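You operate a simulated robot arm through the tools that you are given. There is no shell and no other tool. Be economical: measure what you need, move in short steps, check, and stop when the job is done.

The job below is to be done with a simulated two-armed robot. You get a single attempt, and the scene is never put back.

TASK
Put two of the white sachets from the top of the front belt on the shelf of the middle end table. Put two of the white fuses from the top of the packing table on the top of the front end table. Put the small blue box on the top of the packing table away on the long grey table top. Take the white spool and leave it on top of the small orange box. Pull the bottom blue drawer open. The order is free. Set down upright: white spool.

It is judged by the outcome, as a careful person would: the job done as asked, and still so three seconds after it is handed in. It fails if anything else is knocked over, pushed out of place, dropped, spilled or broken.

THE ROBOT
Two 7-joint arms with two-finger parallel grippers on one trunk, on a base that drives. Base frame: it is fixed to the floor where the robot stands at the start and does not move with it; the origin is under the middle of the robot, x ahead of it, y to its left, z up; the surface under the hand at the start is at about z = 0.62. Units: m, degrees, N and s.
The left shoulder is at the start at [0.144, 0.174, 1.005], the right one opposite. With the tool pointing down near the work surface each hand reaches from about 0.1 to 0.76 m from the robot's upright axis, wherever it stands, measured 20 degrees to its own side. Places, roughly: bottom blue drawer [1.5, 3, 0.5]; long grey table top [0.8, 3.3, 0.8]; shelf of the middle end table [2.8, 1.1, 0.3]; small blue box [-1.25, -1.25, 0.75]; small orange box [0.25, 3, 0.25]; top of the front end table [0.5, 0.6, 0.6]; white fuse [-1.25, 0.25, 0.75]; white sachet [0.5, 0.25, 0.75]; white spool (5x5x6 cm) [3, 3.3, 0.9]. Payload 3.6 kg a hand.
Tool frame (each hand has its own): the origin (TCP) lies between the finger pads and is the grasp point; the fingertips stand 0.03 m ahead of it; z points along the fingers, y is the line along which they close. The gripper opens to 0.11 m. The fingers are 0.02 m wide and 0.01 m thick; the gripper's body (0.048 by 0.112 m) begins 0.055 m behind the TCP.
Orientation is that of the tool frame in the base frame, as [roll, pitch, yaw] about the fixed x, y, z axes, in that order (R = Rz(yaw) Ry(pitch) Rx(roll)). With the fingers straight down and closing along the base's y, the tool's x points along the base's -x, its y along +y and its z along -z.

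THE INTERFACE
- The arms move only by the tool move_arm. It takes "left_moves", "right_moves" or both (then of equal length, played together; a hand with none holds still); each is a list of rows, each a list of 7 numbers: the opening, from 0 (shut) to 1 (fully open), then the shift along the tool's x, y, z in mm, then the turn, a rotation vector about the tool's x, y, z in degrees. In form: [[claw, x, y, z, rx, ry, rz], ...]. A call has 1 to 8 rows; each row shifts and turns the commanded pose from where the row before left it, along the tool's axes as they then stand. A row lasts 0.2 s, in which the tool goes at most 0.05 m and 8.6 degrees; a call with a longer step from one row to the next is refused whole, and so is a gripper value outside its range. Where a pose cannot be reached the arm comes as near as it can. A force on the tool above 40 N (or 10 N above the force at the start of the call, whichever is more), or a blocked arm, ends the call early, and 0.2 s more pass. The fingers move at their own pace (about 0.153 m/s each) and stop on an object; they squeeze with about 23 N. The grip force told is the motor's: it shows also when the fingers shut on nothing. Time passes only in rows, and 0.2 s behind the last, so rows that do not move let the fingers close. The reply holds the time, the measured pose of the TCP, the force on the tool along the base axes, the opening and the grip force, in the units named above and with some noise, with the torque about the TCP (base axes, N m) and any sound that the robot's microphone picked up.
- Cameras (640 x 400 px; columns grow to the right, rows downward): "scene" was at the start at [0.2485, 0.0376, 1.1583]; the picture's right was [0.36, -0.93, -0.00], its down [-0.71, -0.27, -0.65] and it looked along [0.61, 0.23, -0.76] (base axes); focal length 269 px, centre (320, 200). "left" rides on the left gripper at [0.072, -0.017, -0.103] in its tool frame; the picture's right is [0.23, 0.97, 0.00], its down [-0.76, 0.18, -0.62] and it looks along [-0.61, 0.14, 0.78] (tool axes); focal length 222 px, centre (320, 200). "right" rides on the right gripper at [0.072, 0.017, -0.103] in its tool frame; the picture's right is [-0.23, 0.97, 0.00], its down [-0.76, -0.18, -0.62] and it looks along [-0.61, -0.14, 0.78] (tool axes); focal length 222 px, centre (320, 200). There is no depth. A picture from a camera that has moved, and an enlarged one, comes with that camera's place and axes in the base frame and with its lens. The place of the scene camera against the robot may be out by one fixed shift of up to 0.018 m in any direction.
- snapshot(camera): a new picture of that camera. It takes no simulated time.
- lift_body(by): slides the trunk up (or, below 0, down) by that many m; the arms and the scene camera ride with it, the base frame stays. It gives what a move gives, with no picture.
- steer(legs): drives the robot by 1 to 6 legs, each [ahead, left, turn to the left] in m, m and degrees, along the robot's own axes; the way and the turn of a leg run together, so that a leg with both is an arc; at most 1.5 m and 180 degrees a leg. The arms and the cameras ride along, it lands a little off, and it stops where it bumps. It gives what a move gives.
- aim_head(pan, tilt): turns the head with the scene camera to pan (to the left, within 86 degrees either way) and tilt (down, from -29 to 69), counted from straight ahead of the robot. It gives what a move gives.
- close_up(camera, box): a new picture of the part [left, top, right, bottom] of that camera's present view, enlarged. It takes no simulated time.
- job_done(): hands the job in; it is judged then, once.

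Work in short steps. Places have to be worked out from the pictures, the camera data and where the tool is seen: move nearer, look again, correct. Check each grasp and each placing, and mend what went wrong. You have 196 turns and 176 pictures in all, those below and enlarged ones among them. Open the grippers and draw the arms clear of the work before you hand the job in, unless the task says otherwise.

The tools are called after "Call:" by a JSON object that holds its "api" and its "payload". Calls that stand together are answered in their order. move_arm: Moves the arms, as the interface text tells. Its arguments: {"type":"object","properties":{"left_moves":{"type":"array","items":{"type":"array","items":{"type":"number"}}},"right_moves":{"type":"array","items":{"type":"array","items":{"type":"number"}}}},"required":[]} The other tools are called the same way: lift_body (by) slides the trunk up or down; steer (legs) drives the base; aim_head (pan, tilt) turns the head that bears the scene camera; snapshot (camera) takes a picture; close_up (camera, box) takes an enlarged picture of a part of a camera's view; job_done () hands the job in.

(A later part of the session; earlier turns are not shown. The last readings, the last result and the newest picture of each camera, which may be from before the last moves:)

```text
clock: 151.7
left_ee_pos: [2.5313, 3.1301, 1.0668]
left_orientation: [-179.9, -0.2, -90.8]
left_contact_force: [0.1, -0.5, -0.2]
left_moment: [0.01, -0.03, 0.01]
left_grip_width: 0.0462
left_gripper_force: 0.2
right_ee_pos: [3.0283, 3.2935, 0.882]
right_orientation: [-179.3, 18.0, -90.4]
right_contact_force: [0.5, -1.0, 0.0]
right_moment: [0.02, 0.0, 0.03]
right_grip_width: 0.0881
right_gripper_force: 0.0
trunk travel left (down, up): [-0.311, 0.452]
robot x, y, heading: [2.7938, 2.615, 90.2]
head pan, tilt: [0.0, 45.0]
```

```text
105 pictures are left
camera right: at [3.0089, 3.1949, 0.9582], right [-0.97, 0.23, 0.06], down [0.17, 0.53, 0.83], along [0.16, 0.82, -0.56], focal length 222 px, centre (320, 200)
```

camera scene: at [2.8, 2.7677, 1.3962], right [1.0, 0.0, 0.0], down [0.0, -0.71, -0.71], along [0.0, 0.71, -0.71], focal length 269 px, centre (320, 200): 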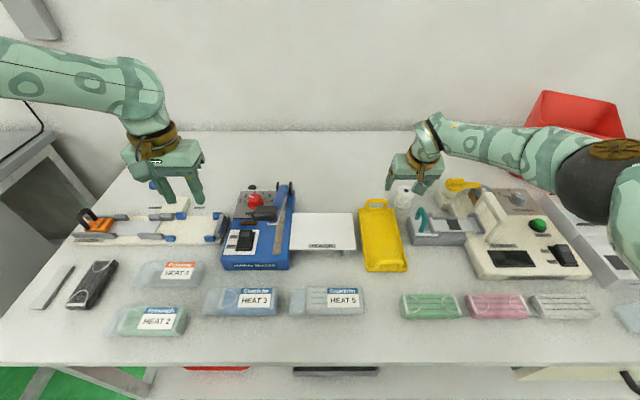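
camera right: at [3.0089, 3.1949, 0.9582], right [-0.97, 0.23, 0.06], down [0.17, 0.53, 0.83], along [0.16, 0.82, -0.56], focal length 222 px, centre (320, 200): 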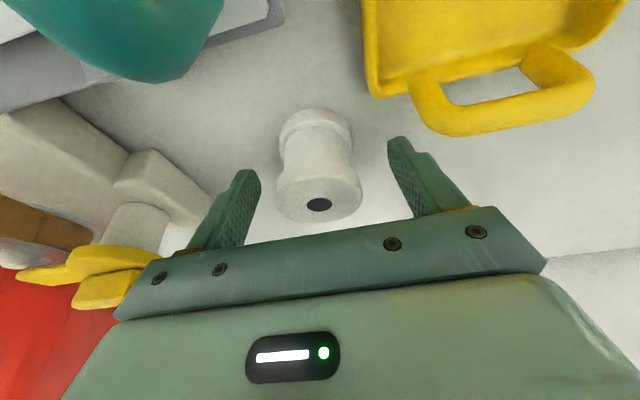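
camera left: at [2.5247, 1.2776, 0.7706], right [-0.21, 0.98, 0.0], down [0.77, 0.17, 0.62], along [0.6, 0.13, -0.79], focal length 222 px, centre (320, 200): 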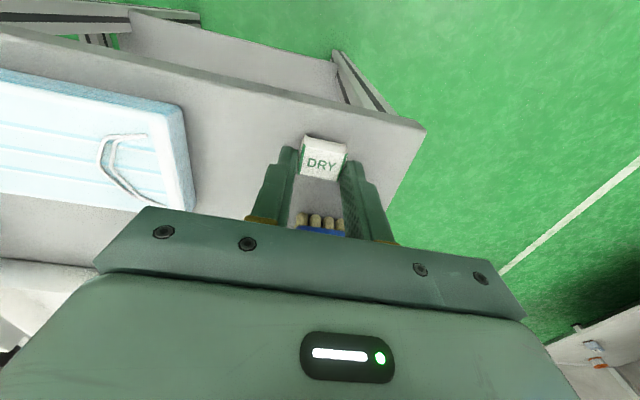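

Fingers flank the spool's middle. Close and lift with the trunk.

Call:
{"api": "move_arm", "payload": {"right_moves": [[0.3, 0, 0, 0, 0, 0, 0], [0.1, 0, 0, 0, 0, 0, 0], [0.1, 0, 0, 0, 0, 0, 0], [0.1, 0, 0, 0, 0, 0, 0]]}}

Call:
{"api": "lift_body", "payload": {"by": 0.1}}

Call:
{"api": "snapshot", "payload": {"camera": "right"}}

```text
clock: 152.7
left_ee_pos: [2.5315, 3.1317, 1.0653]
left_orientation: [-179.9, -0.2, -90.8]
left_contact_force: [-0.1, 0.5, 0.0]
left_moment: [-0.01, -0.01, -0.02]
left_grip_width: 0.0463
left_gripper_force: 0.0
right_ee_pos: [3.0293, 3.2941, 0.8803]
right_orientation: [-179.3, 17.9, -90.5]
right_contact_force: [0.8, 1.5, 3.6]
right_moment: [0.06, 0.04, -0.01]
right_grip_width: 0.0467
right_gripper_force: 22.9
trunk travel left (down, up): [-0.311, 0.452]
robot x, y, heading: [2.7952, 2.6143, 89.8]
head pan, tilt: [0.0, 45.0]
```

```text
clock: 154.1
left_ee_pos: [2.5324, 3.1315, 1.164]
left_orientation: [180.0, -0.3, -90.8]
left_contact_force: [-0.3, -0.6, -0.2]
left_moment: [0.01, 0.01, -0.02]
left_grip_width: 0.0463
left_gripper_force: 0.1
right_ee_pos: [3.0277, 3.2932, 0.981]
right_orientation: [-179.2, 18.1, -90.6]
right_contact_force: [0.0, -0.1, -1.9]
right_moment: [0.0, 0.0, -0.02]
right_grip_width: 0.0468
right_gripper_force: 23.4
trunk travel left (down, up): [-0.411, 0.352]
robot x, y, heading: [2.7958, 2.6168, 90.0]
head pan, tilt: [0.0, 45.0]
```

```text
104 pictures are left
camera right: at [3.0089, 3.1945, 1.0576], right [-0.97, 0.23, 0.06], down [0.18, 0.53, 0.83], along [0.16, 0.82, -0.55], focal length 222 px, centre (320, 200)
```

right: 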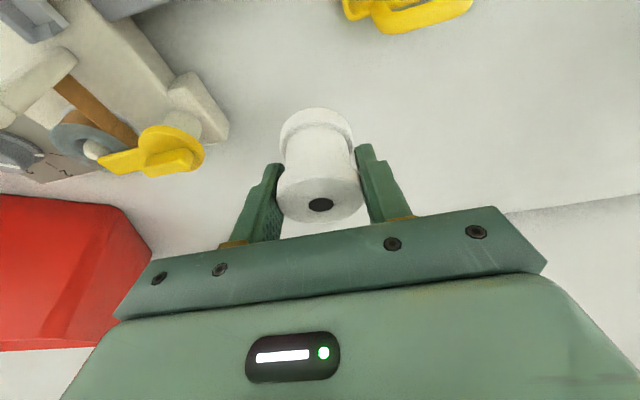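

Spool is held, upright relative to an 18° tilted hand. Back away from the table and drive toward x≈0.4 to inspect the orange box.

Call:
{"api": "steer", "payload": {"legs": [[-0.75, 0, 0], [0, 1.3, 0], [0, 1.1, 0]]}}

Call:
{"api": "aim_head", "payload": {"pan": 0, "tilt": 35}}

Call:
{"api": "snapshot", "payload": {"camera": "scene"}}

```text
clock: 169.3
left_ee_pos: [0.1811, 2.4486, 1.1653]
left_orientation: [-179.9, -0.2, -92.2]
left_contact_force: [-0.3, -0.1, -1.1]
left_moment: [0.0, -0.03, 0.01]
left_grip_width: 0.046
left_gripper_force: 0.1
right_ee_pos: [0.6809, 2.5978, 0.9818]
right_orientation: [-179.2, 18.2, -92.0]
right_contact_force: [-1.6, 0.7, -1.0]
right_moment: [-0.01, 0.0, 0.01]
right_grip_width: 0.0467
right_gripper_force: 22.6
trunk travel left (down, up): [-0.411, 0.352]
robot x, y, heading: [0.428, 1.9295, 88.2]
head pan, tilt: [0.0, 45.0]
```

```text
clock: 170.0
left_ee_pos: [0.1814, 2.45, 1.1637]
left_orientation: [-179.9, -0.3, -92.2]
left_contact_force: [0.3, -0.2, -0.5]
left_moment: [-0.02, -0.01, -0.01]
left_grip_width: 0.0459
left_gripper_force: 0.0
right_ee_pos: [0.6804, 2.5981, 0.9821]
right_orientation: [-179.2, 18.2, -92.1]
right_contact_force: [-0.8, -0.3, 0.0]
right_moment: [0.01, 0.0, -0.02]
right_grip_width: 0.0465
right_gripper_force: 23.4
trunk travel left (down, up): [-0.411, 0.352]
robot x, y, heading: [0.4305, 1.9279, 88.5]
head pan, tilt: [0.0, 35.0]
```

```text
103 pictures are left
camera scene: at [0.439, 2.0677, 1.4744], right [1.0, -0.03, 0.0], down [-0.01, -0.57, -0.82], along [0.02, 0.82, -0.57], focal length 269 px, centre (320, 200)
```

scene: 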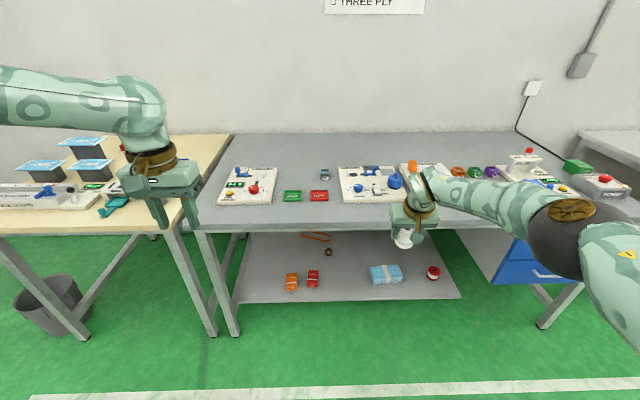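

Call:
{"api": "close_up", "payload": {"camera": "scene", "box": [240, 220, 380, 308]}}

```text
4.55 times, centred on (310, 264) of scene
camera zoom: at [0.439, 2.0677, 1.4744], right [1.0, -0.03, 0.0], down [-0.01, -0.57, -0.82], along [0.02, 0.82, -0.57], focal length 1221 px, centre (366, -91)
```

zoom: 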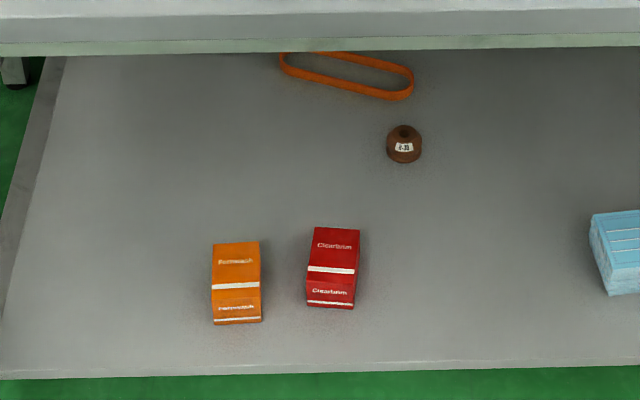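

The orange box (≈6 cm wide) is on the lower shelf at ~(0.306, 3.045), top ≈0.27, about 10 cm behind the shelf edge. Position the base, tuck the left arm up and back, and lower the trunk away from the table.

Call:
{"api": "move_arm", "payload": {"left_moves": [[0.42, 20, 0, -40, 0, 0, 0], [0.42, 20, 0, -40, 0, 0, 0], [0.42, 20, 0, -40, 0, 0, 0], [0.42, 20, 0, -40, 0, 0, 0], [0.42, 20, 0, -40, 0, 0, 0]]}}

Call:
{"api": "steer", "payload": {"legs": [[0, 0.29, 1.6]]}}

Call:
{"api": "lift_body", "payload": {"by": -0.405}}

Call:
{"api": "snapshot", "payload": {"camera": "scene"}}

```text
clock: 171.2
left_ee_pos: [0.1788, 2.368, 1.326]
left_orientation: [-179.9, -0.2, -92.2]
left_contact_force: [0.0, 0.1, 0.7]
left_moment: [0.02, -0.02, 0.0]
left_grip_width: 0.0462
left_gripper_force: 0.0
left hand out of reach, approached as far as the arm can: row 4, 5
right_ee_pos: [0.6812, 2.5987, 0.9816]
right_orientation: [-179.2, 18.0, -92.1]
right_contact_force: [0.4, 0.7, -0.9]
right_moment: [0.01, -0.03, 0.03]
right_grip_width: 0.0469
right_gripper_force: 23.3
trunk travel left (down, up): [-0.411, 0.352]
robot x, y, heading: [0.43, 1.9266, 88.4]
head pan, tilt: [0.0, 35.0]
```

```text
clock: 173.2
left_ee_pos: [-0.1237, 2.3655, 1.325]
left_orientation: [-180.0, -0.1, -91.1]
left_contact_force: [-0.4, 0.8, -1.3]
left_moment: [0.02, -0.02, -0.02]
left_grip_width: 0.0463
left_gripper_force: 0.0
right_ee_pos: [0.3743, 2.6082, 0.9819]
right_orientation: [-179.2, 18.2, -90.8]
right_contact_force: [-0.7, -0.4, -0.9]
right_moment: [0.04, -0.02, -0.01]
right_grip_width: 0.0466
right_gripper_force: 22.8
trunk travel left (down, up): [-0.411, 0.352]
robot x, y, heading: [0.1377, 1.9306, 89.9]
head pan, tilt: [0.0, 35.0]
```

```text
refused: -0.405 is not a number from -0.4 to 0.4
```

```text
101 pictures are left
camera scene: at [0.1432, 2.0718, 1.4745], right [1.0, 0.0, 0.0], down [0.0, -0.57, -0.82], along [0.0, 0.82, -0.57], focal length 269 px, centre (320, 200)
```

scene: 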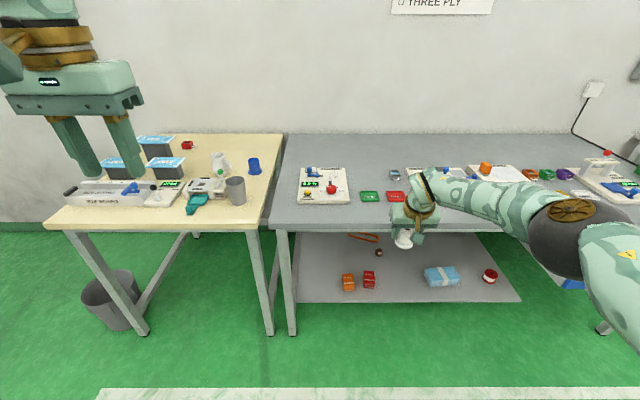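

Call:
{"api": "lift_body", "payload": {"by": -0.4}}

Call:
{"api": "snapshot", "payload": {"camera": "right"}}

Call:
{"api": "snapshot", "payload": {"camera": "scene"}}

```text
clock: 177.1
left_ee_pos: [-0.1238, 2.4907, 0.7496]
left_orientation: [-179.6, -25.5, -90.9]
left_contact_force: [-0.2, -0.2, 0.4]
left_moment: [0.0, 0.02, 0.0]
left_grip_width: 0.0463
left_gripper_force: 0.0
right_ee_pos: [0.3741, 2.6075, 0.5819]
right_orientation: [-179.2, 18.3, -90.8]
right_contact_force: [0.1, 0.7, -0.8]
right_moment: [0.0, 0.0, 0.0]
right_grip_width: 0.0468
right_gripper_force: 23.5
trunk travel left (down, up): [-0.011, 0.752]
robot x, y, heading: [0.1388, 1.9278, 89.5]
head pan, tilt: [0.0, 35.0]
```

```text
100 pictures are left
camera right: at [0.354, 2.5091, 0.6584], right [-0.97, 0.23, 0.06], down [0.18, 0.53, 0.83], along [0.16, 0.82, -0.55], focal length 222 px, centre (320, 200)
```

right: 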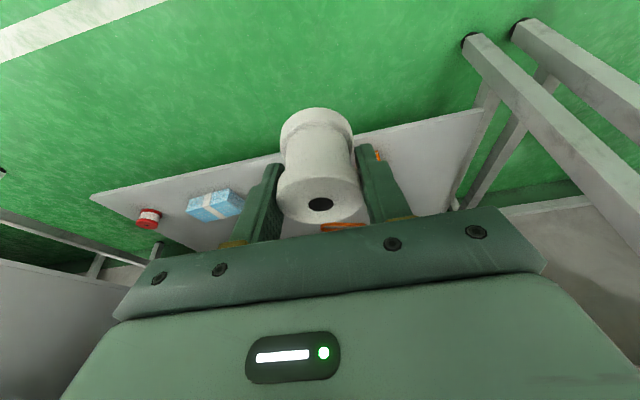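

```text
99 pictures are left
camera scene: at [0.1445, 2.2724, 1.0564], right [1.0, 0.0, 0.0], down [0.0, -0.57, -0.82], along [0.0, 0.82, -0.57], focal length 269 px, centre (320, 200)
```

scene: 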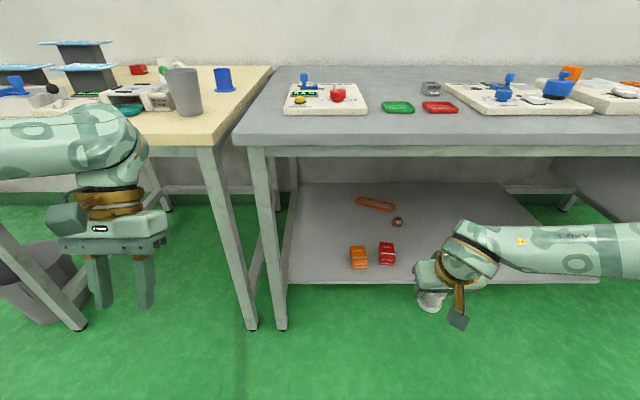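

Test lowering the right hand here, well away from the table.

Call:
{"api": "move_arm", "payload": {"right_moves": [[0.1, 12.5, 0, 38, 0, 0, 0], [0.1, 12.5, 0, 38, 0, 0, 0], [0.1, 12.5, 0, 38, 0, 0, 0], [0.1, 12.5, 0, 38, 0, 0, 0]]}}

Call:
{"api": "snapshot", "payload": {"camera": "scene"}}

```text
clock: 178.1
left_ee_pos: [-0.1236, 2.4915, 0.7487]
left_orientation: [-179.6, -25.6, -90.9]
left_contact_force: [-0.1, 0.1, -0.6]
left_moment: [-0.01, 0.01, 0.01]
left_grip_width: 0.0465
left_gripper_force: 0.0
right_ee_pos: [0.3754, 2.6062, 0.4194]
right_orientation: [-179.2, 18.2, -90.8]
right_contact_force: [0.3, -0.3, -2.0]
right_moment: [-0.01, -0.02, -0.03]
right_grip_width: 0.0466
right_gripper_force: 22.6
trunk travel left (down, up): [-0.011, 0.752]
robot x, y, heading: [0.1404, 1.9347, 90.2]
head pan, tilt: [0.0, 35.0]
```

```text
98 pictures are left
camera scene: at [0.1446, 2.2731, 1.0561], right [1.0, 0.0, 0.0], down [0.0, -0.57, -0.82], along [0.0, 0.82, -0.57], focal length 269 px, centre (320, 200)
```

scene: 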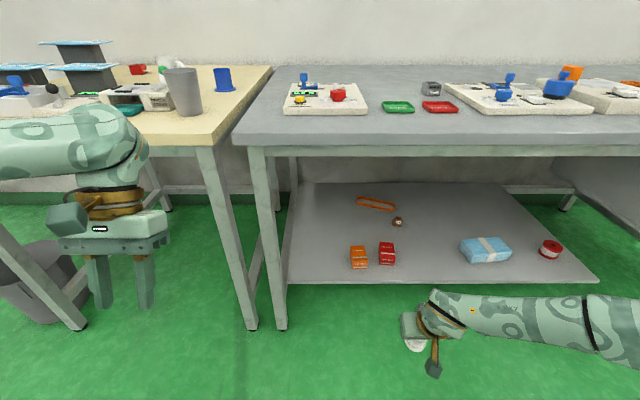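

Works at this tilt. Zoom on the boxes for accurate triangulation and look right to check the elbow.

Call:
{"api": "close_up", "payload": {"camera": "scene", "box": [310, 220, 430, 295]}}

Call:
{"api": "aim_head", "payload": {"pan": -50, "tilt": 40}}

Call:
{"api": "snapshot", "payload": {"camera": "scene"}}

```text
5.33 times, centred on (370, 258) of scene
camera zoom: at [0.1446, 2.2731, 1.0561], right [1.0, 0.0, 0.0], down [0.0, -0.57, -0.82], along [0.0, 0.82, -0.57], focal length 1433 px, centre (53, -107)
```

zoom: 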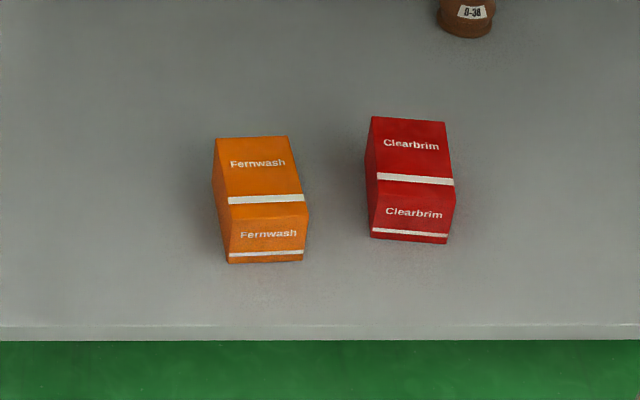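

```text
clock: 179.3
left_ee_pos: [-0.1237, 2.4901, 0.749]
left_orientation: [-179.6, -25.5, -91.0]
left_contact_force: [-0.2, -0.5, -0.3]
left_moment: [0.01, 0.01, -0.01]
left_grip_width: 0.0464
left_gripper_force: 0.1
right_ee_pos: [0.3739, 2.606, 0.4205]
right_orientation: [-179.1, 18.1, -90.8]
right_contact_force: [-0.2, -0.5, -1.2]
right_moment: [-0.01, -0.02, 0.02]
right_grip_width: 0.0467
right_gripper_force: 22.9
trunk travel left (down, up): [-0.011, 0.752]
robot x, y, heading: [0.1384, 1.9284, 89.9]
head pan, tilt: [-50.0, 40.0]
```

```text
96 pictures are left
camera scene: at [0.2095, 2.2392, 1.0487], right [0.64, -0.77, 0.0], down [-0.49, -0.41, -0.77], along [0.59, 0.49, -0.64], focal length 269 px, centre (320, 200)
```

scene: 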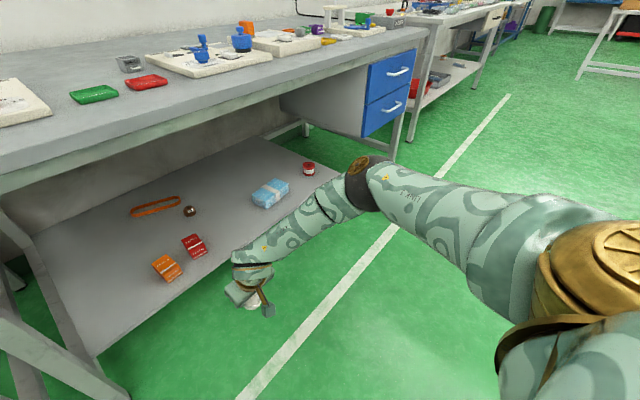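

The elbow sits at z≈0.7; to avoid it meeting the table edge, extend the arm further forward instead of driving in close.

Call:
{"api": "move_arm", "payload": {"right_moves": [[0.1, -38, 18, 12, 0, 0, 0], [0.1, -38, 18, 12, 0, 0, 0], [0.1, -38, 18, 12, 0, 0, 0]]}}

Call:
{"api": "snapshot", "payload": {"camera": "scene"}}

```text
clock: 180.1
left_ee_pos: [-0.123, 2.4922, 0.7491]
left_orientation: [-179.7, -25.5, -90.9]
left_contact_force: [0.8, 0.7, 0.6]
left_moment: [0.05, 0.03, -0.01]
left_grip_width: 0.0462
left_gripper_force: 0.0
right_ee_pos: [0.3264, 2.7146, 0.4201]
right_orientation: [-179.4, 18.0, -90.8]
right_contact_force: [-1.0, -0.5, -1.0]
right_moment: [0.03, -0.03, -0.02]
right_grip_width: 0.0466
right_gripper_force: 22.6
right hand out of reach, approached as far as the arm can: row 3
trunk travel left (down, up): [-0.011, 0.752]
robot x, y, heading: [0.1402, 1.9338, 89.7]
head pan, tilt: [-50.0, 40.0]
```

```text
95 pictures are left
camera scene: at [0.2108, 2.2391, 1.0486], right [0.64, -0.77, 0.0], down [-0.49, -0.41, -0.77], along [0.59, 0.49, -0.64], focal length 269 px, centre (320, 200)
```

scene: 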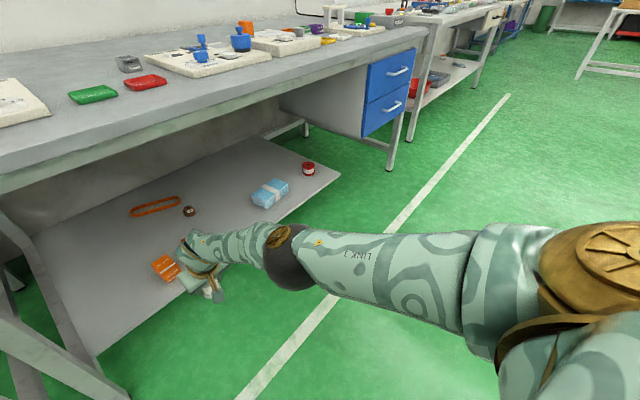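

Box top center triangulates to (0.304, 3.06, ~0.25), shelf ≈0.20. Lower the hand to ~0.345 here before driving in.

Call:
{"api": "move_arm", "payload": {"right_moves": [[0.1, 14, 0, 36, 0, 0, 0], [0.1, 14, 0, 36, 0, 0, 0], [0.1, 0, 0, 0, 0, 0, 0]]}}

Call:
{"api": "snapshot", "payload": {"camera": "right"}}

```text
clock: 180.9
left_ee_pos: [-0.1237, 2.491, 0.7487]
left_orientation: [-179.6, -25.4, -90.9]
left_contact_force: [-0.3, -0.2, 0.5]
left_moment: [-0.01, 0.01, 0.02]
left_grip_width: 0.0465
left_gripper_force: 0.1
right_ee_pos: [0.3331, 2.6839, 0.3653]
right_orientation: [-179.2, 18.1, -90.9]
right_contact_force: [0.0, 1.0, -1.0]
right_moment: [0.0, -0.04, 0.0]
right_grip_width: 0.0469
right_gripper_force: 23.0
right hand out of reach, approached as far as the arm can: row 1, 2
trunk travel left (down, up): [-0.011, 0.752]
robot x, y, heading: [0.1373, 1.9323, 89.8]
head pan, tilt: [-50.0, 40.0]
```

```text
94 pictures are left
camera right: at [0.3128, 2.5851, 0.4428], right [-0.97, 0.23, 0.06], down [0.18, 0.53, 0.83], along [0.16, 0.82, -0.55], focal length 222 px, centre (320, 200)
```

right: 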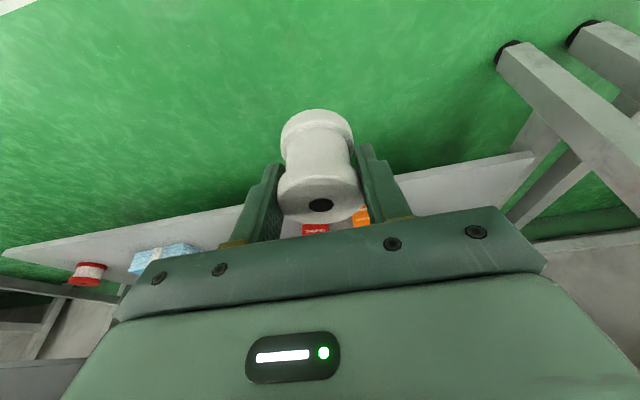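

Call:
{"api": "move_arm", "payload": {"right_moves": [[0.1, 14, 0, 11, 0, 0, 0], [0.1, 14, 0, 11, 0, 0, 0], [0.1, 0, 0, 0, 0, 0, 0]]}}

Call:
{"api": "lift_body", "payload": {"by": -0.01}}

```text
clock: 181.7
left_ee_pos: [-0.1237, 2.492, 0.749]
left_orientation: [-179.7, -25.6, -90.9]
left_contact_force: [-0.8, -0.5, -0.6]
left_moment: [-0.03, 0.04, -0.01]
left_grip_width: 0.0461
left_gripper_force: 0.0
right_ee_pos: [0.3325, 2.6597, 0.3331]
right_orientation: [-179.1, 18.1, -90.7]
right_contact_force: [0.7, 0.4, -0.4]
right_moment: [0.05, 0.0, -0.03]
right_grip_width: 0.0466
right_gripper_force: 23.0
right hand out of reach, approached as far as the arm can: row 2
trunk travel left (down, up): [-0.011, 0.752]
robot x, y, heading: [0.1376, 1.933, 89.7]
head pan, tilt: [-50.0, 40.0]
```

```text
clock: 182.2
left_ee_pos: [-0.1233, 2.4898, 0.7405]
left_orientation: [-179.7, -25.5, -90.9]
left_contact_force: [-0.4, 0.1, 0.2]
left_moment: [0.04, -0.01, 0.01]
left_grip_width: 0.0464
left_gripper_force: 0.1
right_ee_pos: [0.3314, 2.6574, 0.3174]
right_orientation: [-179.2, 17.4, -90.8]
right_contact_force: [-0.2, 0.5, -0.8]
right_moment: [0.01, -0.01, 0.0]
right_grip_width: 0.0468
right_gripper_force: 23.4
trunk travel left (down, up): [-0.001, 0.762]
robot x, y, heading: [0.136, 1.9319, 89.7]
head pan, tilt: [-50.0, 40.0]
```

Raise the right slightly for entry, and bring the left hand up above table height and untilted so it clears the table top.

Call:
{"api": "move_arm", "payload": {"left_moves": [[0.42, 0, 0, -30, 0, -8, 0], [0.42, 0, 0, -30, 0, -8, 0], [0.42, 0, 0, -30, 0, -8, 0], [0.42, 0, 20, -35, 0, 0, 0], [0.42, 0, 20, -35, 0, 0, 0], [0.42, 0, 20, -35, 0, 0, 0], [0.42, 0, 0, -35, 0, 0, 0]], "right_moves": [[0.1, -5, 0, -14, 0, 0, 0], [0.1, 0, 0, 0, 0, 0, 0], [0.1, 0, 0, 0, 0, 0, 0], [0.1, 0, 0, 0, 0, 0, 0], [0.1, 0, 0, 0, 0, 0, 0], [0.1, 0, 0, 0, 0, 0, 0], [0.1, 0, 0, 0, 0, 0, 0]]}}

Call:
{"api": "aim_head", "payload": {"pan": 0, "tilt": 45}}

Call:
{"api": "snapshot", "payload": {"camera": "scene"}}

```text
clock: 183.8
left_ee_pos: [-0.1635, 2.5202, 0.8941]
left_orientation: [-179.6, -1.4, -90.8]
left_contact_force: [0.5, -0.5, 0.2]
left_moment: [0.01, -0.01, -0.04]
left_grip_width: 0.0462
left_gripper_force: 0.0
left hand out of reach, approached as far as the arm can: row 6, 7
right_ee_pos: [0.3237, 2.6616, 0.3235]
right_orientation: [-179.2, 17.4, -90.8]
right_contact_force: [0.1, -0.3, -2.1]
right_moment: [-0.02, 0.01, 0.0]
right_grip_width: 0.0466
right_gripper_force: 23.2
right hand out of reach, approached as far as the arm can: row 1
trunk travel left (down, up): [-0.001, 0.762]
robot x, y, heading: [0.1353, 1.9315, 89.8]
head pan, tilt: [-50.0, 40.0]
```

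```text
clock: 185.0
left_ee_pos: [-0.1646, 2.5189, 0.8938]
left_orientation: [-179.6, -1.5, -90.9]
left_contact_force: [-0.3, -0.6, -0.9]
left_moment: [0.03, 0.0, -0.03]
left_grip_width: 0.0464
left_gripper_force: 0.0
right_ee_pos: [0.324, 2.6607, 0.3229]
right_orientation: [-179.1, 17.3, -90.8]
right_contact_force: [0.0, 0.4, -1.0]
right_moment: [-0.02, 0.0, 0.06]
right_grip_width: 0.0468
right_gripper_force: 22.9
trunk travel left (down, up): [-0.001, 0.762]
robot x, y, heading: [0.1362, 1.9318, 89.7]
head pan, tilt: [0.0, 45.0]
```

```text
93 pictures are left
camera scene: at [0.1445, 2.2723, 1.0306], right [1.0, 0.0, 0.0], down [0.0, -0.71, -0.71], along [0.0, 0.71, -0.71], focal length 269 px, centre (320, 200)
```

scene: 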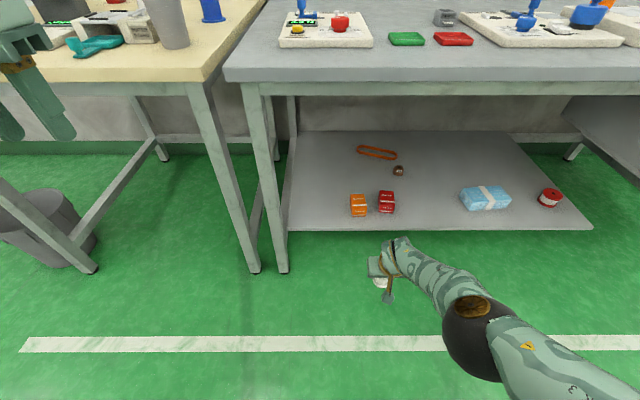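

Left hand now clears the table top. Drive in 0.25 m, shifting 2 cm left.

Call:
{"api": "steer", "payload": {"legs": [[0.25, 0.02, 0]]}}

Call:
{"api": "snapshot", "payload": {"camera": "scene"}}

Call:
{"api": "snapshot", "payload": {"camera": "right"}}

```text
clock: 186.9
left_ee_pos: [-0.1819, 2.7739, 0.8937]
left_orientation: [-179.6, -1.5, -90.9]
left_contact_force: [-0.3, -0.1, 0.2]
left_moment: [0.01, -0.03, 0.0]
left_grip_width: 0.0462
left_gripper_force: 0.0
right_ee_pos: [0.3055, 2.9135, 0.3229]
right_orientation: [-179.2, 17.2, -91.0]
right_contact_force: [0.3, -0.1, -0.8]
right_moment: [0.03, 0.0, -0.02]
right_grip_width: 0.0467
right_gripper_force: 22.4
trunk travel left (down, up): [-0.001, 0.762]
robot x, y, heading: [0.1187, 2.1862, 89.5]
head pan, tilt: [0.0, 45.0]
```

```text
92 pictures are left
camera scene: at [0.1259, 2.5257, 1.0304], right [1.0, -0.01, 0.0], down [0.0, -0.71, -0.71], along [0.0, 0.71, -0.71], focal length 269 px, centre (320, 200)
```

scene: 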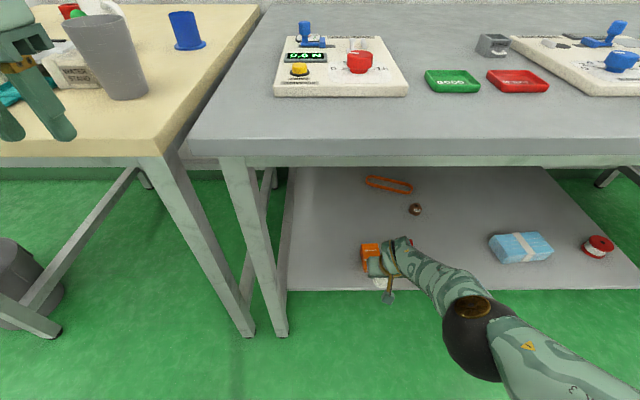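

```text
91 pictures are left
camera right: at [0.2858, 2.8156, 0.4014], right [-0.97, 0.24, 0.05], down [0.18, 0.54, 0.82], along [0.17, 0.81, -0.56], focal length 222 px, centre (320, 200)
```

right: 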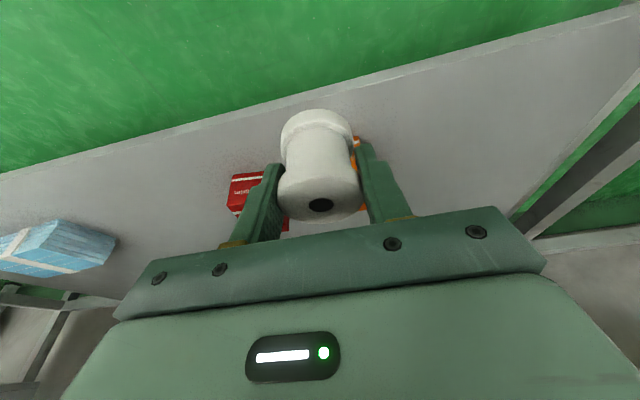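

Front-left corner of the orange box confirms its center x≈0.304, y≈3.05. Drive 13.5 cm more.

Call:
{"api": "steer", "payload": {"legs": [[0.135, 0, 0]]}}

Call:
{"api": "snapshot", "payload": {"camera": "right"}}

Call:
{"api": "close_up", "payload": {"camera": "scene", "box": [260, 180, 480, 340]}}

```text
clock: 188.2
left_ee_pos: [-0.1822, 2.9053, 0.8939]
left_orientation: [-179.6, -1.6, -90.7]
left_contact_force: [0.1, 0.3, -0.8]
left_moment: [-0.04, 0.01, 0.02]
left_grip_width: 0.0458
left_gripper_force: 0.1
right_ee_pos: [0.3042, 3.044, 0.3233]
right_orientation: [-179.1, 17.2, -90.8]
right_contact_force: [-0.4, -0.7, -2.2]
right_moment: [0.01, -0.01, 0.01]
right_grip_width: 0.0467
right_gripper_force: 22.7
trunk travel left (down, up): [-0.001, 0.762]
robot x, y, heading: [0.1218, 2.3215, 89.7]
head pan, tilt: [0.0, 45.0]
```

```text
90 pictures are left
camera right: at [0.2843, 2.9475, 0.4007], right [-0.97, 0.23, 0.05], down [0.18, 0.54, 0.82], along [0.16, 0.81, -0.57], focal length 222 px, centre (320, 200)
```

right: 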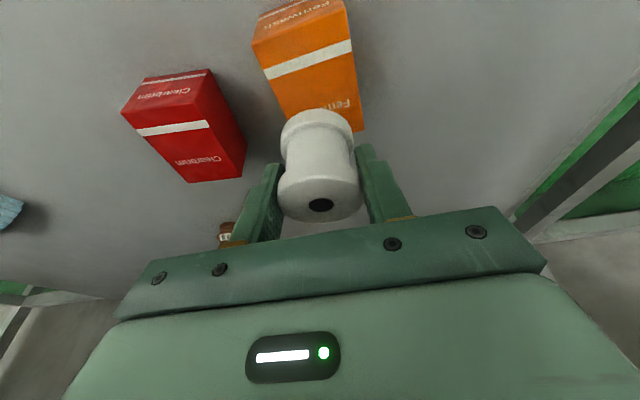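

```text
2.50 times, centred on (370, 260) of scene
camera zoom: at [0.1255, 2.6577, 1.03], right [1.0, 0.0, 0.0], down [0.0, -0.71, -0.71], along [0.0, 0.71, -0.71], focal length 672 px, centre (195, 50)
```

zoom: 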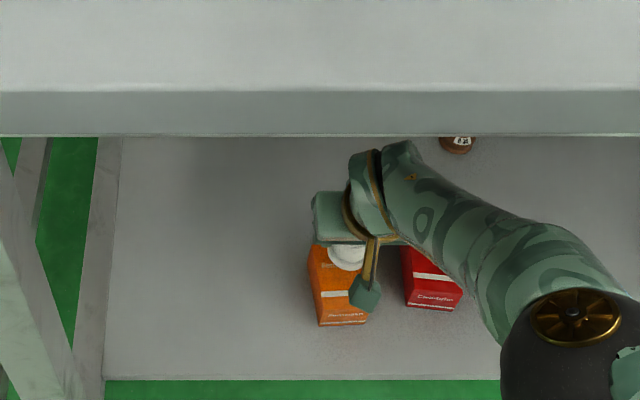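

Spool is centered over the box top (x 0.27–0.327, y 3.006–3.072). Lower gently.

Call:
{"api": "move_arm", "payload": {"right_moves": [[0.1, 3, 0, 9, 0, 0, 0], [0.1, 3, 0, 6, 0, 0, 0], [0.1, 0, 0, 0, 0, 0, 0]]}}

Call:
{"api": "snapshot", "payload": {"camera": "right"}}

```text
clock: 188.9
left_ee_pos: [-0.1839, 2.9022, 0.8949]
left_orientation: [-179.6, -1.5, -90.7]
left_contact_force: [0.1, 0.8, 0.5]
left_moment: [0.03, 0.0, 0.0]
left_grip_width: 0.0461
left_gripper_force: 0.1
right_ee_pos: [0.3072, 3.0382, 0.3142]
right_orientation: [-179.1, 17.2, -90.8]
right_contact_force: [0.4, 0.5, -0.4]
right_moment: [0.0, -0.02, 0.04]
right_grip_width: 0.0465
right_gripper_force: 23.3
right hand out of reach, approached as far as the arm can: row 1, 2
trunk travel left (down, up): [-0.001, 0.762]
robot x, y, heading: [0.1214, 2.3165, 89.9]
head pan, tilt: [0.0, 45.0]
```

```text
88 pictures are left
camera right: at [0.2877, 2.94, 0.3926], right [-0.97, 0.23, 0.05], down [0.18, 0.54, 0.82], along [0.16, 0.81, -0.56], focal length 222 px, centre (320, 200)
```

right: 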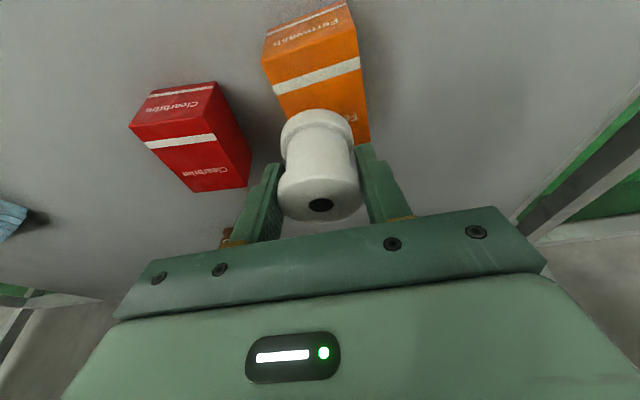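

Call:
{"api": "move_arm", "payload": {"right_moves": [[0.1, 7, 4, 6, 0, 0, 0], [0.1, 7, 3, 6, 0, 0, 0], [0.1, 0, 0, 0, 0, 0, 0]]}}

Call:
{"api": "snapshot", "payload": {"camera": "right"}}

```text
clock: 189.8
left_ee_pos: [-0.184, 2.9033, 0.8936]
left_orientation: [-179.7, -1.5, -90.7]
left_contact_force: [-0.3, -0.2, -0.1]
left_moment: [-0.02, -0.02, 0.01]
left_grip_width: 0.0463
left_gripper_force: 0.1
right_ee_pos: [0.3035, 3.0248, 0.2973]
right_orientation: [-179.2, 17.3, -90.8]
right_contact_force: [1.0, 0.1, -0.4]
right_moment: [-0.03, -0.02, 0.01]
right_grip_width: 0.0465
right_gripper_force: 22.9
right hand out of reach, approached as far as the arm can: row 2
trunk travel left (down, up): [-0.001, 0.762]
robot x, y, heading: [0.1197, 2.3184, 89.8]
head pan, tilt: [0.0, 45.0]
```

```text
87 pictures are left
camera right: at [0.283, 2.9263, 0.3767], right [-0.97, 0.23, 0.05], down [0.18, 0.54, 0.82], along [0.16, 0.81, -0.56], focal length 222 px, centre (320, 200)
```

right: 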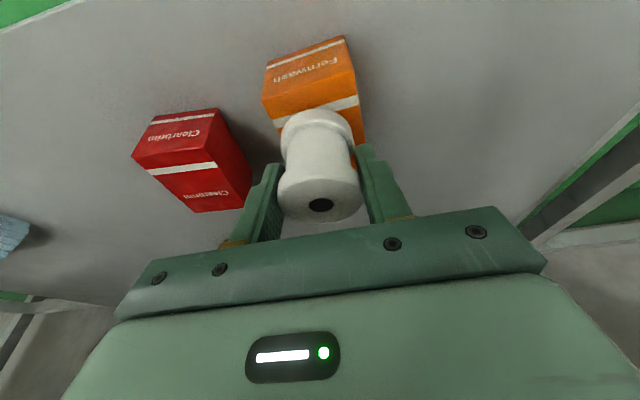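

No contact yet, and the hand has drifted 2 cm short in y. Drive 2 cm forward, then continue down.

Call:
{"api": "steer", "payload": {"legs": [[0.022, 0, 0]]}}

Call:
{"api": "move_arm", "payload": {"right_moves": [[0.1, 4, 1, 4, 0, 0, 0], [0.1, 4, 1, 4, 0, 0, 0]]}}

Call:
{"api": "snapshot", "payload": {"camera": "right"}}

```text
clock: 190.6
left_ee_pos: [-0.1822, 2.9263, 0.8928]
left_orientation: [-179.7, -1.6, -90.8]
left_contact_force: [-0.5, 0.1, 0.3]
left_moment: [0.01, 0.01, 0.01]
left_grip_width: 0.0461
left_gripper_force: 0.1
right_ee_pos: [0.3023, 3.0465, 0.2983]
right_orientation: [-179.2, 17.2, -90.8]
right_contact_force: [0.1, -0.2, -1.6]
right_moment: [0.0, 0.04, 0.01]
right_grip_width: 0.0464
right_gripper_force: 23.3
trunk travel left (down, up): [-0.001, 0.762]
robot x, y, heading: [0.1199, 2.3386, 89.9]
head pan, tilt: [0.0, 45.0]
```

```text
clock: 191.2
left_ee_pos: [-0.1838, 2.9239, 0.8944]
left_orientation: [-179.6, -1.7, -90.7]
left_contact_force: [-0.4, -0.3, -0.3]
left_moment: [0.03, -0.01, 0.0]
left_grip_width: 0.0464
left_gripper_force: 0.1
right_ee_pos: [0.3033, 3.0423, 0.2943]
right_orientation: [-179.3, 17.2, -90.8]
right_contact_force: [-1.1, -0.3, -0.9]
right_moment: [0.01, -0.01, 0.01]
right_grip_width: 0.0467
right_gripper_force: 23.8
right hand out of reach, approached as far as the arm can: row 2
trunk travel left (down, up): [-0.001, 0.762]
robot x, y, heading: [0.122, 2.3401, 89.7]
head pan, tilt: [0.0, 45.0]
```

```text
86 pictures are left
camera right: at [0.2834, 2.9434, 0.3713], right [-0.97, 0.23, 0.05], down [0.18, 0.54, 0.82], along [0.16, 0.81, -0.56], focal length 222 px, centre (320, 200)
```

right: 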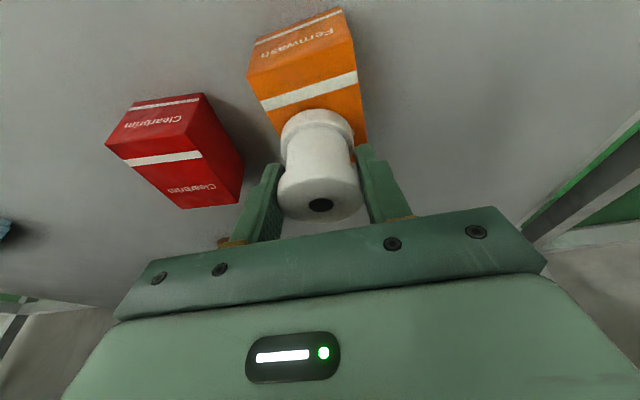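

Call:
{"api": "move_arm", "payload": {"right_moves": [[0.1, 5, 0, 4, 0, 0, 0], [0.1, 5, 0, 4, 0, 0, 0], [0.1, 0, 0, 0, 0, 0, 0]]}}

```text
clock: 191.9
left_ee_pos: [-0.1845, 2.9232, 0.8937]
left_orientation: [-179.6, -1.5, -90.7]
left_contact_force: [-0.4, -0.3, 0.2]
left_moment: [-0.03, -0.03, -0.02]
left_grip_width: 0.0464
left_gripper_force: 0.1
right_ee_pos: [0.3039, 3.0318, 0.2852]
right_orientation: [-179.1, 17.5, -90.7]
right_contact_force: [-0.8, 6.3, 17.0]
right_moment: [0.1, 0.14, 0.0]
right_grip_width: 0.0468
right_gripper_force: 23.0
right hand out of reach, approached as far as the arm can: row 2
trunk travel left (down, up): [-0.001, 0.762]
robot x, y, heading: [0.1176, 2.3389, 90.0]
head pan, tilt: [0.0, 45.0]
```

Contact at 0.285. The spool is slightly toward the box's front, so lift a few mm, move 1.5 cm forward and re-lower.

Call:
{"api": "move_arm", "payload": {"right_moves": [[0.1, -6, 0, -6, 0, 0, 0], [0.1, -4, 0, -4, 0, 0, 0]]}}

Call:
{"api": "steer", "payload": {"legs": [[0.013, 0, 0]]}}

Call:
{"api": "move_arm", "payload": {"right_moves": [[0.1, 5, 3, 5, 0, 0, 0], [0.1, 3, 0, 3, 0, 0, 0]]}}

Call:
{"api": "snapshot", "payload": {"camera": "right"}}

```text
clock: 192.6
left_ee_pos: [-0.1825, 2.9253, 0.8929]
left_orientation: [-179.6, -1.6, -90.7]
left_contact_force: [-0.3, 0.4, -0.1]
left_moment: [0.02, 0.02, 0.04]
left_grip_width: 0.0463
left_gripper_force: 0.1
right_ee_pos: [0.3032, 3.0389, 0.2925]
right_orientation: [-179.0, 17.2, -90.9]
right_contact_force: [-0.5, -0.3, -0.4]
right_moment: [-0.03, -0.02, 0.0]
right_grip_width: 0.0467
right_gripper_force: 22.7
trunk travel left (down, up): [-0.001, 0.762]
robot x, y, heading: [0.1222, 2.3419, 89.9]
head pan, tilt: [0.0, 45.0]
```

```text
clock: 193.3
left_ee_pos: [-0.1828, 2.9393, 0.8927]
left_orientation: [-179.6, -1.6, -90.7]
left_contact_force: [0.0, 0.6, 0.6]
left_moment: [0.0, -0.02, 0.0]
left_grip_width: 0.0463
left_gripper_force: 0.2
right_ee_pos: [0.3039, 3.0522, 0.2915]
right_orientation: [-179.0, 17.3, -90.8]
right_contact_force: [-0.6, 0.0, -1.6]
right_moment: [0.0, -0.01, 0.01]
right_grip_width: 0.0469
right_gripper_force: 23.0
trunk travel left (down, up): [-0.001, 0.762]
robot x, y, heading: [0.121, 2.3482, 90.3]
head pan, tilt: [0.0, 45.0]
```

```text
clock: 193.9
left_ee_pos: [-0.184, 2.9379, 0.8949]
left_orientation: [-179.6, -1.5, -90.6]
left_contact_force: [-0.3, -0.4, 0.4]
left_moment: [0.01, 0.0, 0.02]
left_grip_width: 0.0461
left_gripper_force: 0.0
right_ee_pos: [0.3026, 3.0456, 0.2845]
right_orientation: [-178.9, 17.6, -90.9]
right_contact_force: [-1.5, 2.5, 12.6]
right_moment: [-0.12, 0.08, -0.04]
right_grip_width: 0.0464
right_gripper_force: 22.9
trunk travel left (down, up): [-0.001, 0.762]
robot x, y, heading: [0.1179, 2.3509, 90.0]
head pan, tilt: [0.0, 45.0]
```

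```text
85 pictures are left
camera right: at [0.2816, 2.9477, 0.362], right [-0.97, 0.24, 0.05], down [0.17, 0.53, 0.83], along [0.17, 0.81, -0.56], focal length 222 px, centre (320, 200)
```

right: 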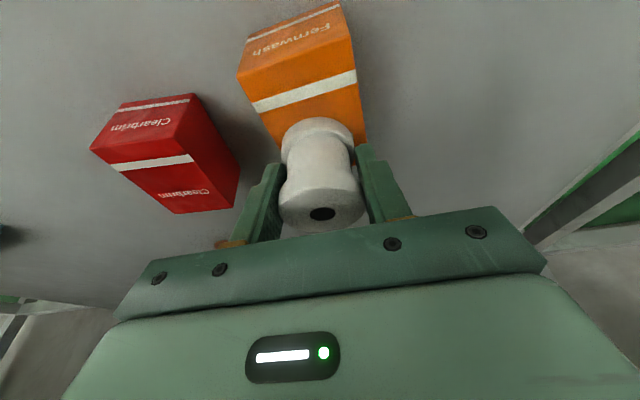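

Seated and centered. Release.

Call:
{"api": "move_arm", "payload": {"right_moves": [[0.1, -1, 0, -1, 0, 0, 0], [0.6, 0, 0, 0, 0, 0, 0], [0.7, 0, 0, 0, 0, 0, 0], [0.75, 0, 0, 0, 0, 0, 0]]}}

Call:
{"api": "snapshot", "payload": {"camera": "right"}}

```text
clock: 194.9
left_ee_pos: [-0.1836, 2.9379, 0.8934]
left_orientation: [-179.6, -1.6, -90.6]
left_contact_force: [-0.3, -0.9, 0.0]
left_moment: [0.03, 0.0, -0.01]
left_grip_width: 0.0462
left_gripper_force: 0.1
right_ee_pos: [0.3021, 3.0459, 0.2831]
right_orientation: [-179.0, 17.3, -90.8]
right_contact_force: [0.1, 0.3, -0.2]
right_moment: [0.02, -0.02, -0.01]
right_grip_width: 0.0825
right_gripper_force: 0.0
trunk travel left (down, up): [-0.001, 0.762]
robot x, y, heading: [0.1226, 2.3484, 89.7]
head pan, tilt: [0.0, 45.0]
```

```text
84 pictures are left
camera right: at [0.2813, 2.9482, 0.3618], right [-0.97, 0.24, 0.05], down [0.17, 0.54, 0.82], along [0.17, 0.81, -0.56], focal length 222 px, centre (320, 200)
```

right: 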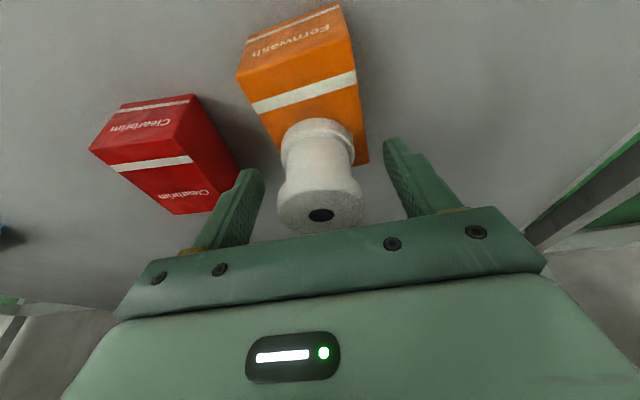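

Spool stands upright on the orange box. Lift straight up with the trunk, then look.

Call:
{"api": "lift_body", "payload": {"by": 0.07}}

Call:
{"api": "snapshot", "payload": {"camera": "right"}}

```text
clock: 196.0
left_ee_pos: [-0.183, 2.9389, 0.9635]
left_orientation: [-179.6, -1.7, -90.7]
left_contact_force: [0.2, 0.5, -0.3]
left_moment: [-0.03, 0.0, -0.01]
left_grip_width: 0.0462
left_gripper_force: 0.1
right_ee_pos: [0.3024, 3.0739, 0.4111]
right_orientation: [-179.1, 23.6, -90.9]
right_contact_force: [0.1, 0.0, -0.2]
right_moment: [-0.02, 0.0, 0.03]
right_grip_width: 0.0824
right_gripper_force: 0.0
trunk travel left (down, up): [-0.071, 0.692]
robot x, y, heading: [0.12, 2.355, 89.9]
head pan, tilt: [0.0, 45.0]
```

```text
83 pictures are left
camera right: at [0.2812, 2.9688, 0.4788], right [-0.97, 0.23, 0.08], down [0.17, 0.45, 0.88], along [0.17, 0.87, -0.47], focal length 222 px, centre (320, 200)
```

right: 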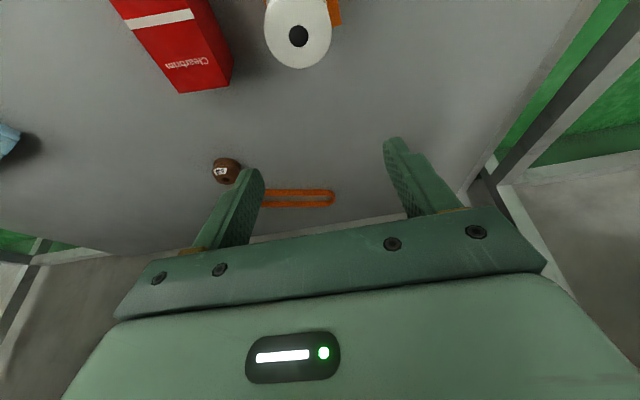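

Clear. Back out from under the table.

Call:
{"api": "steer", "payload": {"legs": [[-0.45, 0, 0]]}}

Call:
{"api": "aim_head", "payload": {"pan": -15, "tilt": 30}}

Call:
{"api": "snapshot", "payload": {"camera": "scene"}}

```text
clock: 198.6
left_ee_pos: [-0.1865, 2.5017, 0.9633]
left_orientation: [-179.6, -1.5, -90.4]
left_contact_force: [0.3, 0.4, 0.0]
left_moment: [0.03, -0.02, -0.01]
left_grip_width: 0.0463
left_gripper_force: 0.1
right_ee_pos: [0.2993, 2.6388, 0.4132]
right_orientation: [-179.1, 23.7, -90.7]
right_contact_force: [-0.6, 0.8, 0.1]
right_moment: [0.05, -0.02, -0.01]
right_grip_width: 0.0824
right_gripper_force: 0.2
trunk travel left (down, up): [-0.071, 0.692]
robot x, y, heading: [0.1165, 1.9183, 90.1]
head pan, tilt: [0.0, 45.0]
```

```text
clock: 199.4
left_ee_pos: [-0.1855, 2.5024, 0.963]
left_orientation: [-179.6, -1.5, -90.4]
left_contact_force: [0.6, 0.2, -0.9]
left_moment: [0.01, 0.0, 0.02]
left_grip_width: 0.0462
left_gripper_force: 0.0
right_ee_pos: [0.2997, 2.64, 0.414]
right_orientation: [-179.0, 23.6, -90.7]
right_contact_force: [-0.3, -0.1, -0.1]
right_moment: [-0.02, 0.0, -0.05]
right_grip_width: 0.0828
right_gripper_force: 0.0
trunk travel left (down, up): [-0.071, 0.692]
robot x, y, heading: [0.1201, 1.9152, 90.0]
head pan, tilt: [-15.0, 30.0]
```

```text
82 pictures are left
camera scene: at [0.1478, 2.2181, 1.1291], right [0.97, -0.26, 0.0], down [-0.13, -0.48, -0.87], along [0.22, 0.84, -0.5], focal length 269 px, centre (320, 200)
```

scene: 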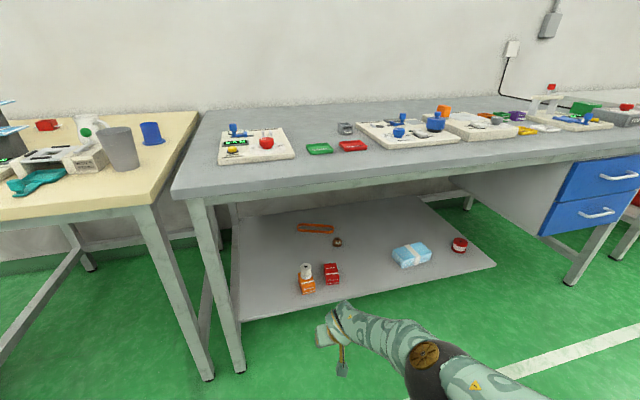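

The spool stands on the orange box. Next the drawer: strafe right to x≈1.33 and look at the handle.

Call:
{"api": "steer", "payload": {"legs": [[0, -1.2, 0]]}}

Call:
{"api": "aim_head", "payload": {"pan": -15, "tilt": 35}}

Call:
{"api": "snapshot", "payload": {"camera": "scene"}}

Call:
{"api": "snapshot", "payload": {"camera": "right"}}

```text
clock: 205.5
left_ee_pos: [1.0309, 2.493, 0.9638]
left_orientation: [-179.6, -1.5, -92.7]
left_contact_force: [0.8, -0.4, -0.9]
left_moment: [0.0, 0.02, 0.0]
left_grip_width: 0.0464
left_gripper_force: 0.0
right_ee_pos: [1.5224, 2.6122, 0.4134]
right_orientation: [-179.1, 23.6, -92.8]
right_contact_force: [0.9, -0.1, 0.1]
right_moment: [0.01, 0.01, 0.02]
right_grip_width: 0.0825
right_gripper_force: 0.1
trunk travel left (down, up): [-0.071, 0.692]
robot x, y, heading: [1.3112, 1.8924, 88.0]
head pan, tilt: [-15.0, 30.0]
```

```text
clock: 206.1
left_ee_pos: [1.0316, 2.4944, 0.964]
left_orientation: [-179.6, -1.5, -92.7]
left_contact_force: [0.1, 0.8, -0.2]
left_moment: [0.0, -0.03, -0.01]
left_grip_width: 0.046
left_gripper_force: 0.1
right_ee_pos: [1.5229, 2.6119, 0.4137]
right_orientation: [-179.0, 23.6, -92.9]
right_contact_force: [-0.1, -0.3, 0.2]
right_moment: [0.01, 0.0, -0.01]
right_grip_width: 0.0826
right_gripper_force: 0.1
trunk travel left (down, up): [-0.071, 0.692]
robot x, y, heading: [1.3114, 1.8948, 88.0]
head pan, tilt: [-15.0, 35.0]
```

```text
81 pictures are left
camera scene: at [1.3532, 2.1944, 1.1214], right [0.96, -0.29, 0.0], down [-0.17, -0.55, -0.82], along [0.24, 0.78, -0.57], focal length 269 px, centre (320, 200)
```

scene: 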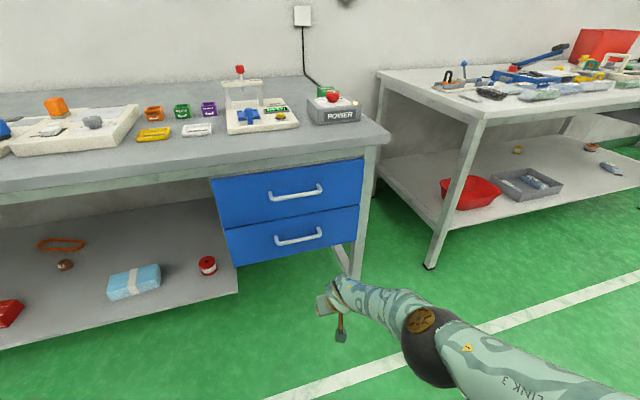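

```text
80 pictures are left
camera right: at [1.4976, 2.5071, 0.4796], right [-0.96, 0.26, 0.08], down [0.19, 0.44, 0.88], along [0.2, 0.86, -0.47], focal length 222 px, centre (320, 200)
```

right: 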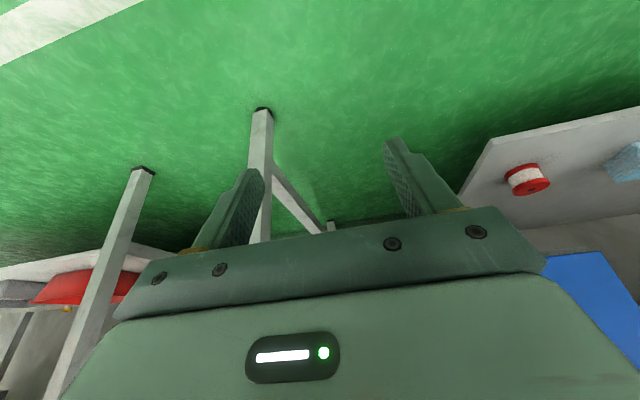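

Call:
{"api": "close_up", "payload": {"camera": "scene", "box": [205, 155, 375, 265]}}

```text
3.64 times, centred on (290, 210) of scene
camera zoom: at [1.3532, 2.1944, 1.1214], right [0.96, -0.29, 0.0], down [-0.17, -0.55, -0.82], along [0.24, 0.78, -0.57], focal length 977 px, centre (429, 164)
```

zoom: 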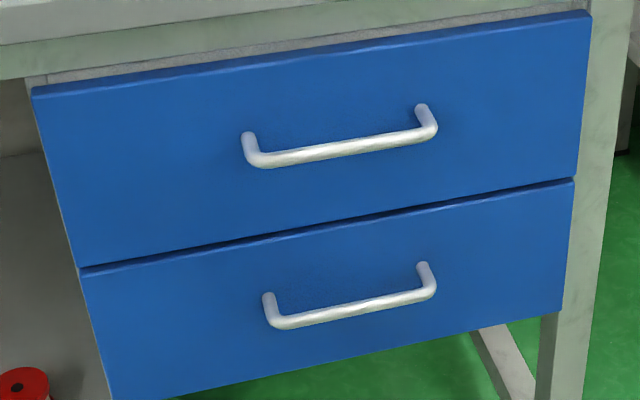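

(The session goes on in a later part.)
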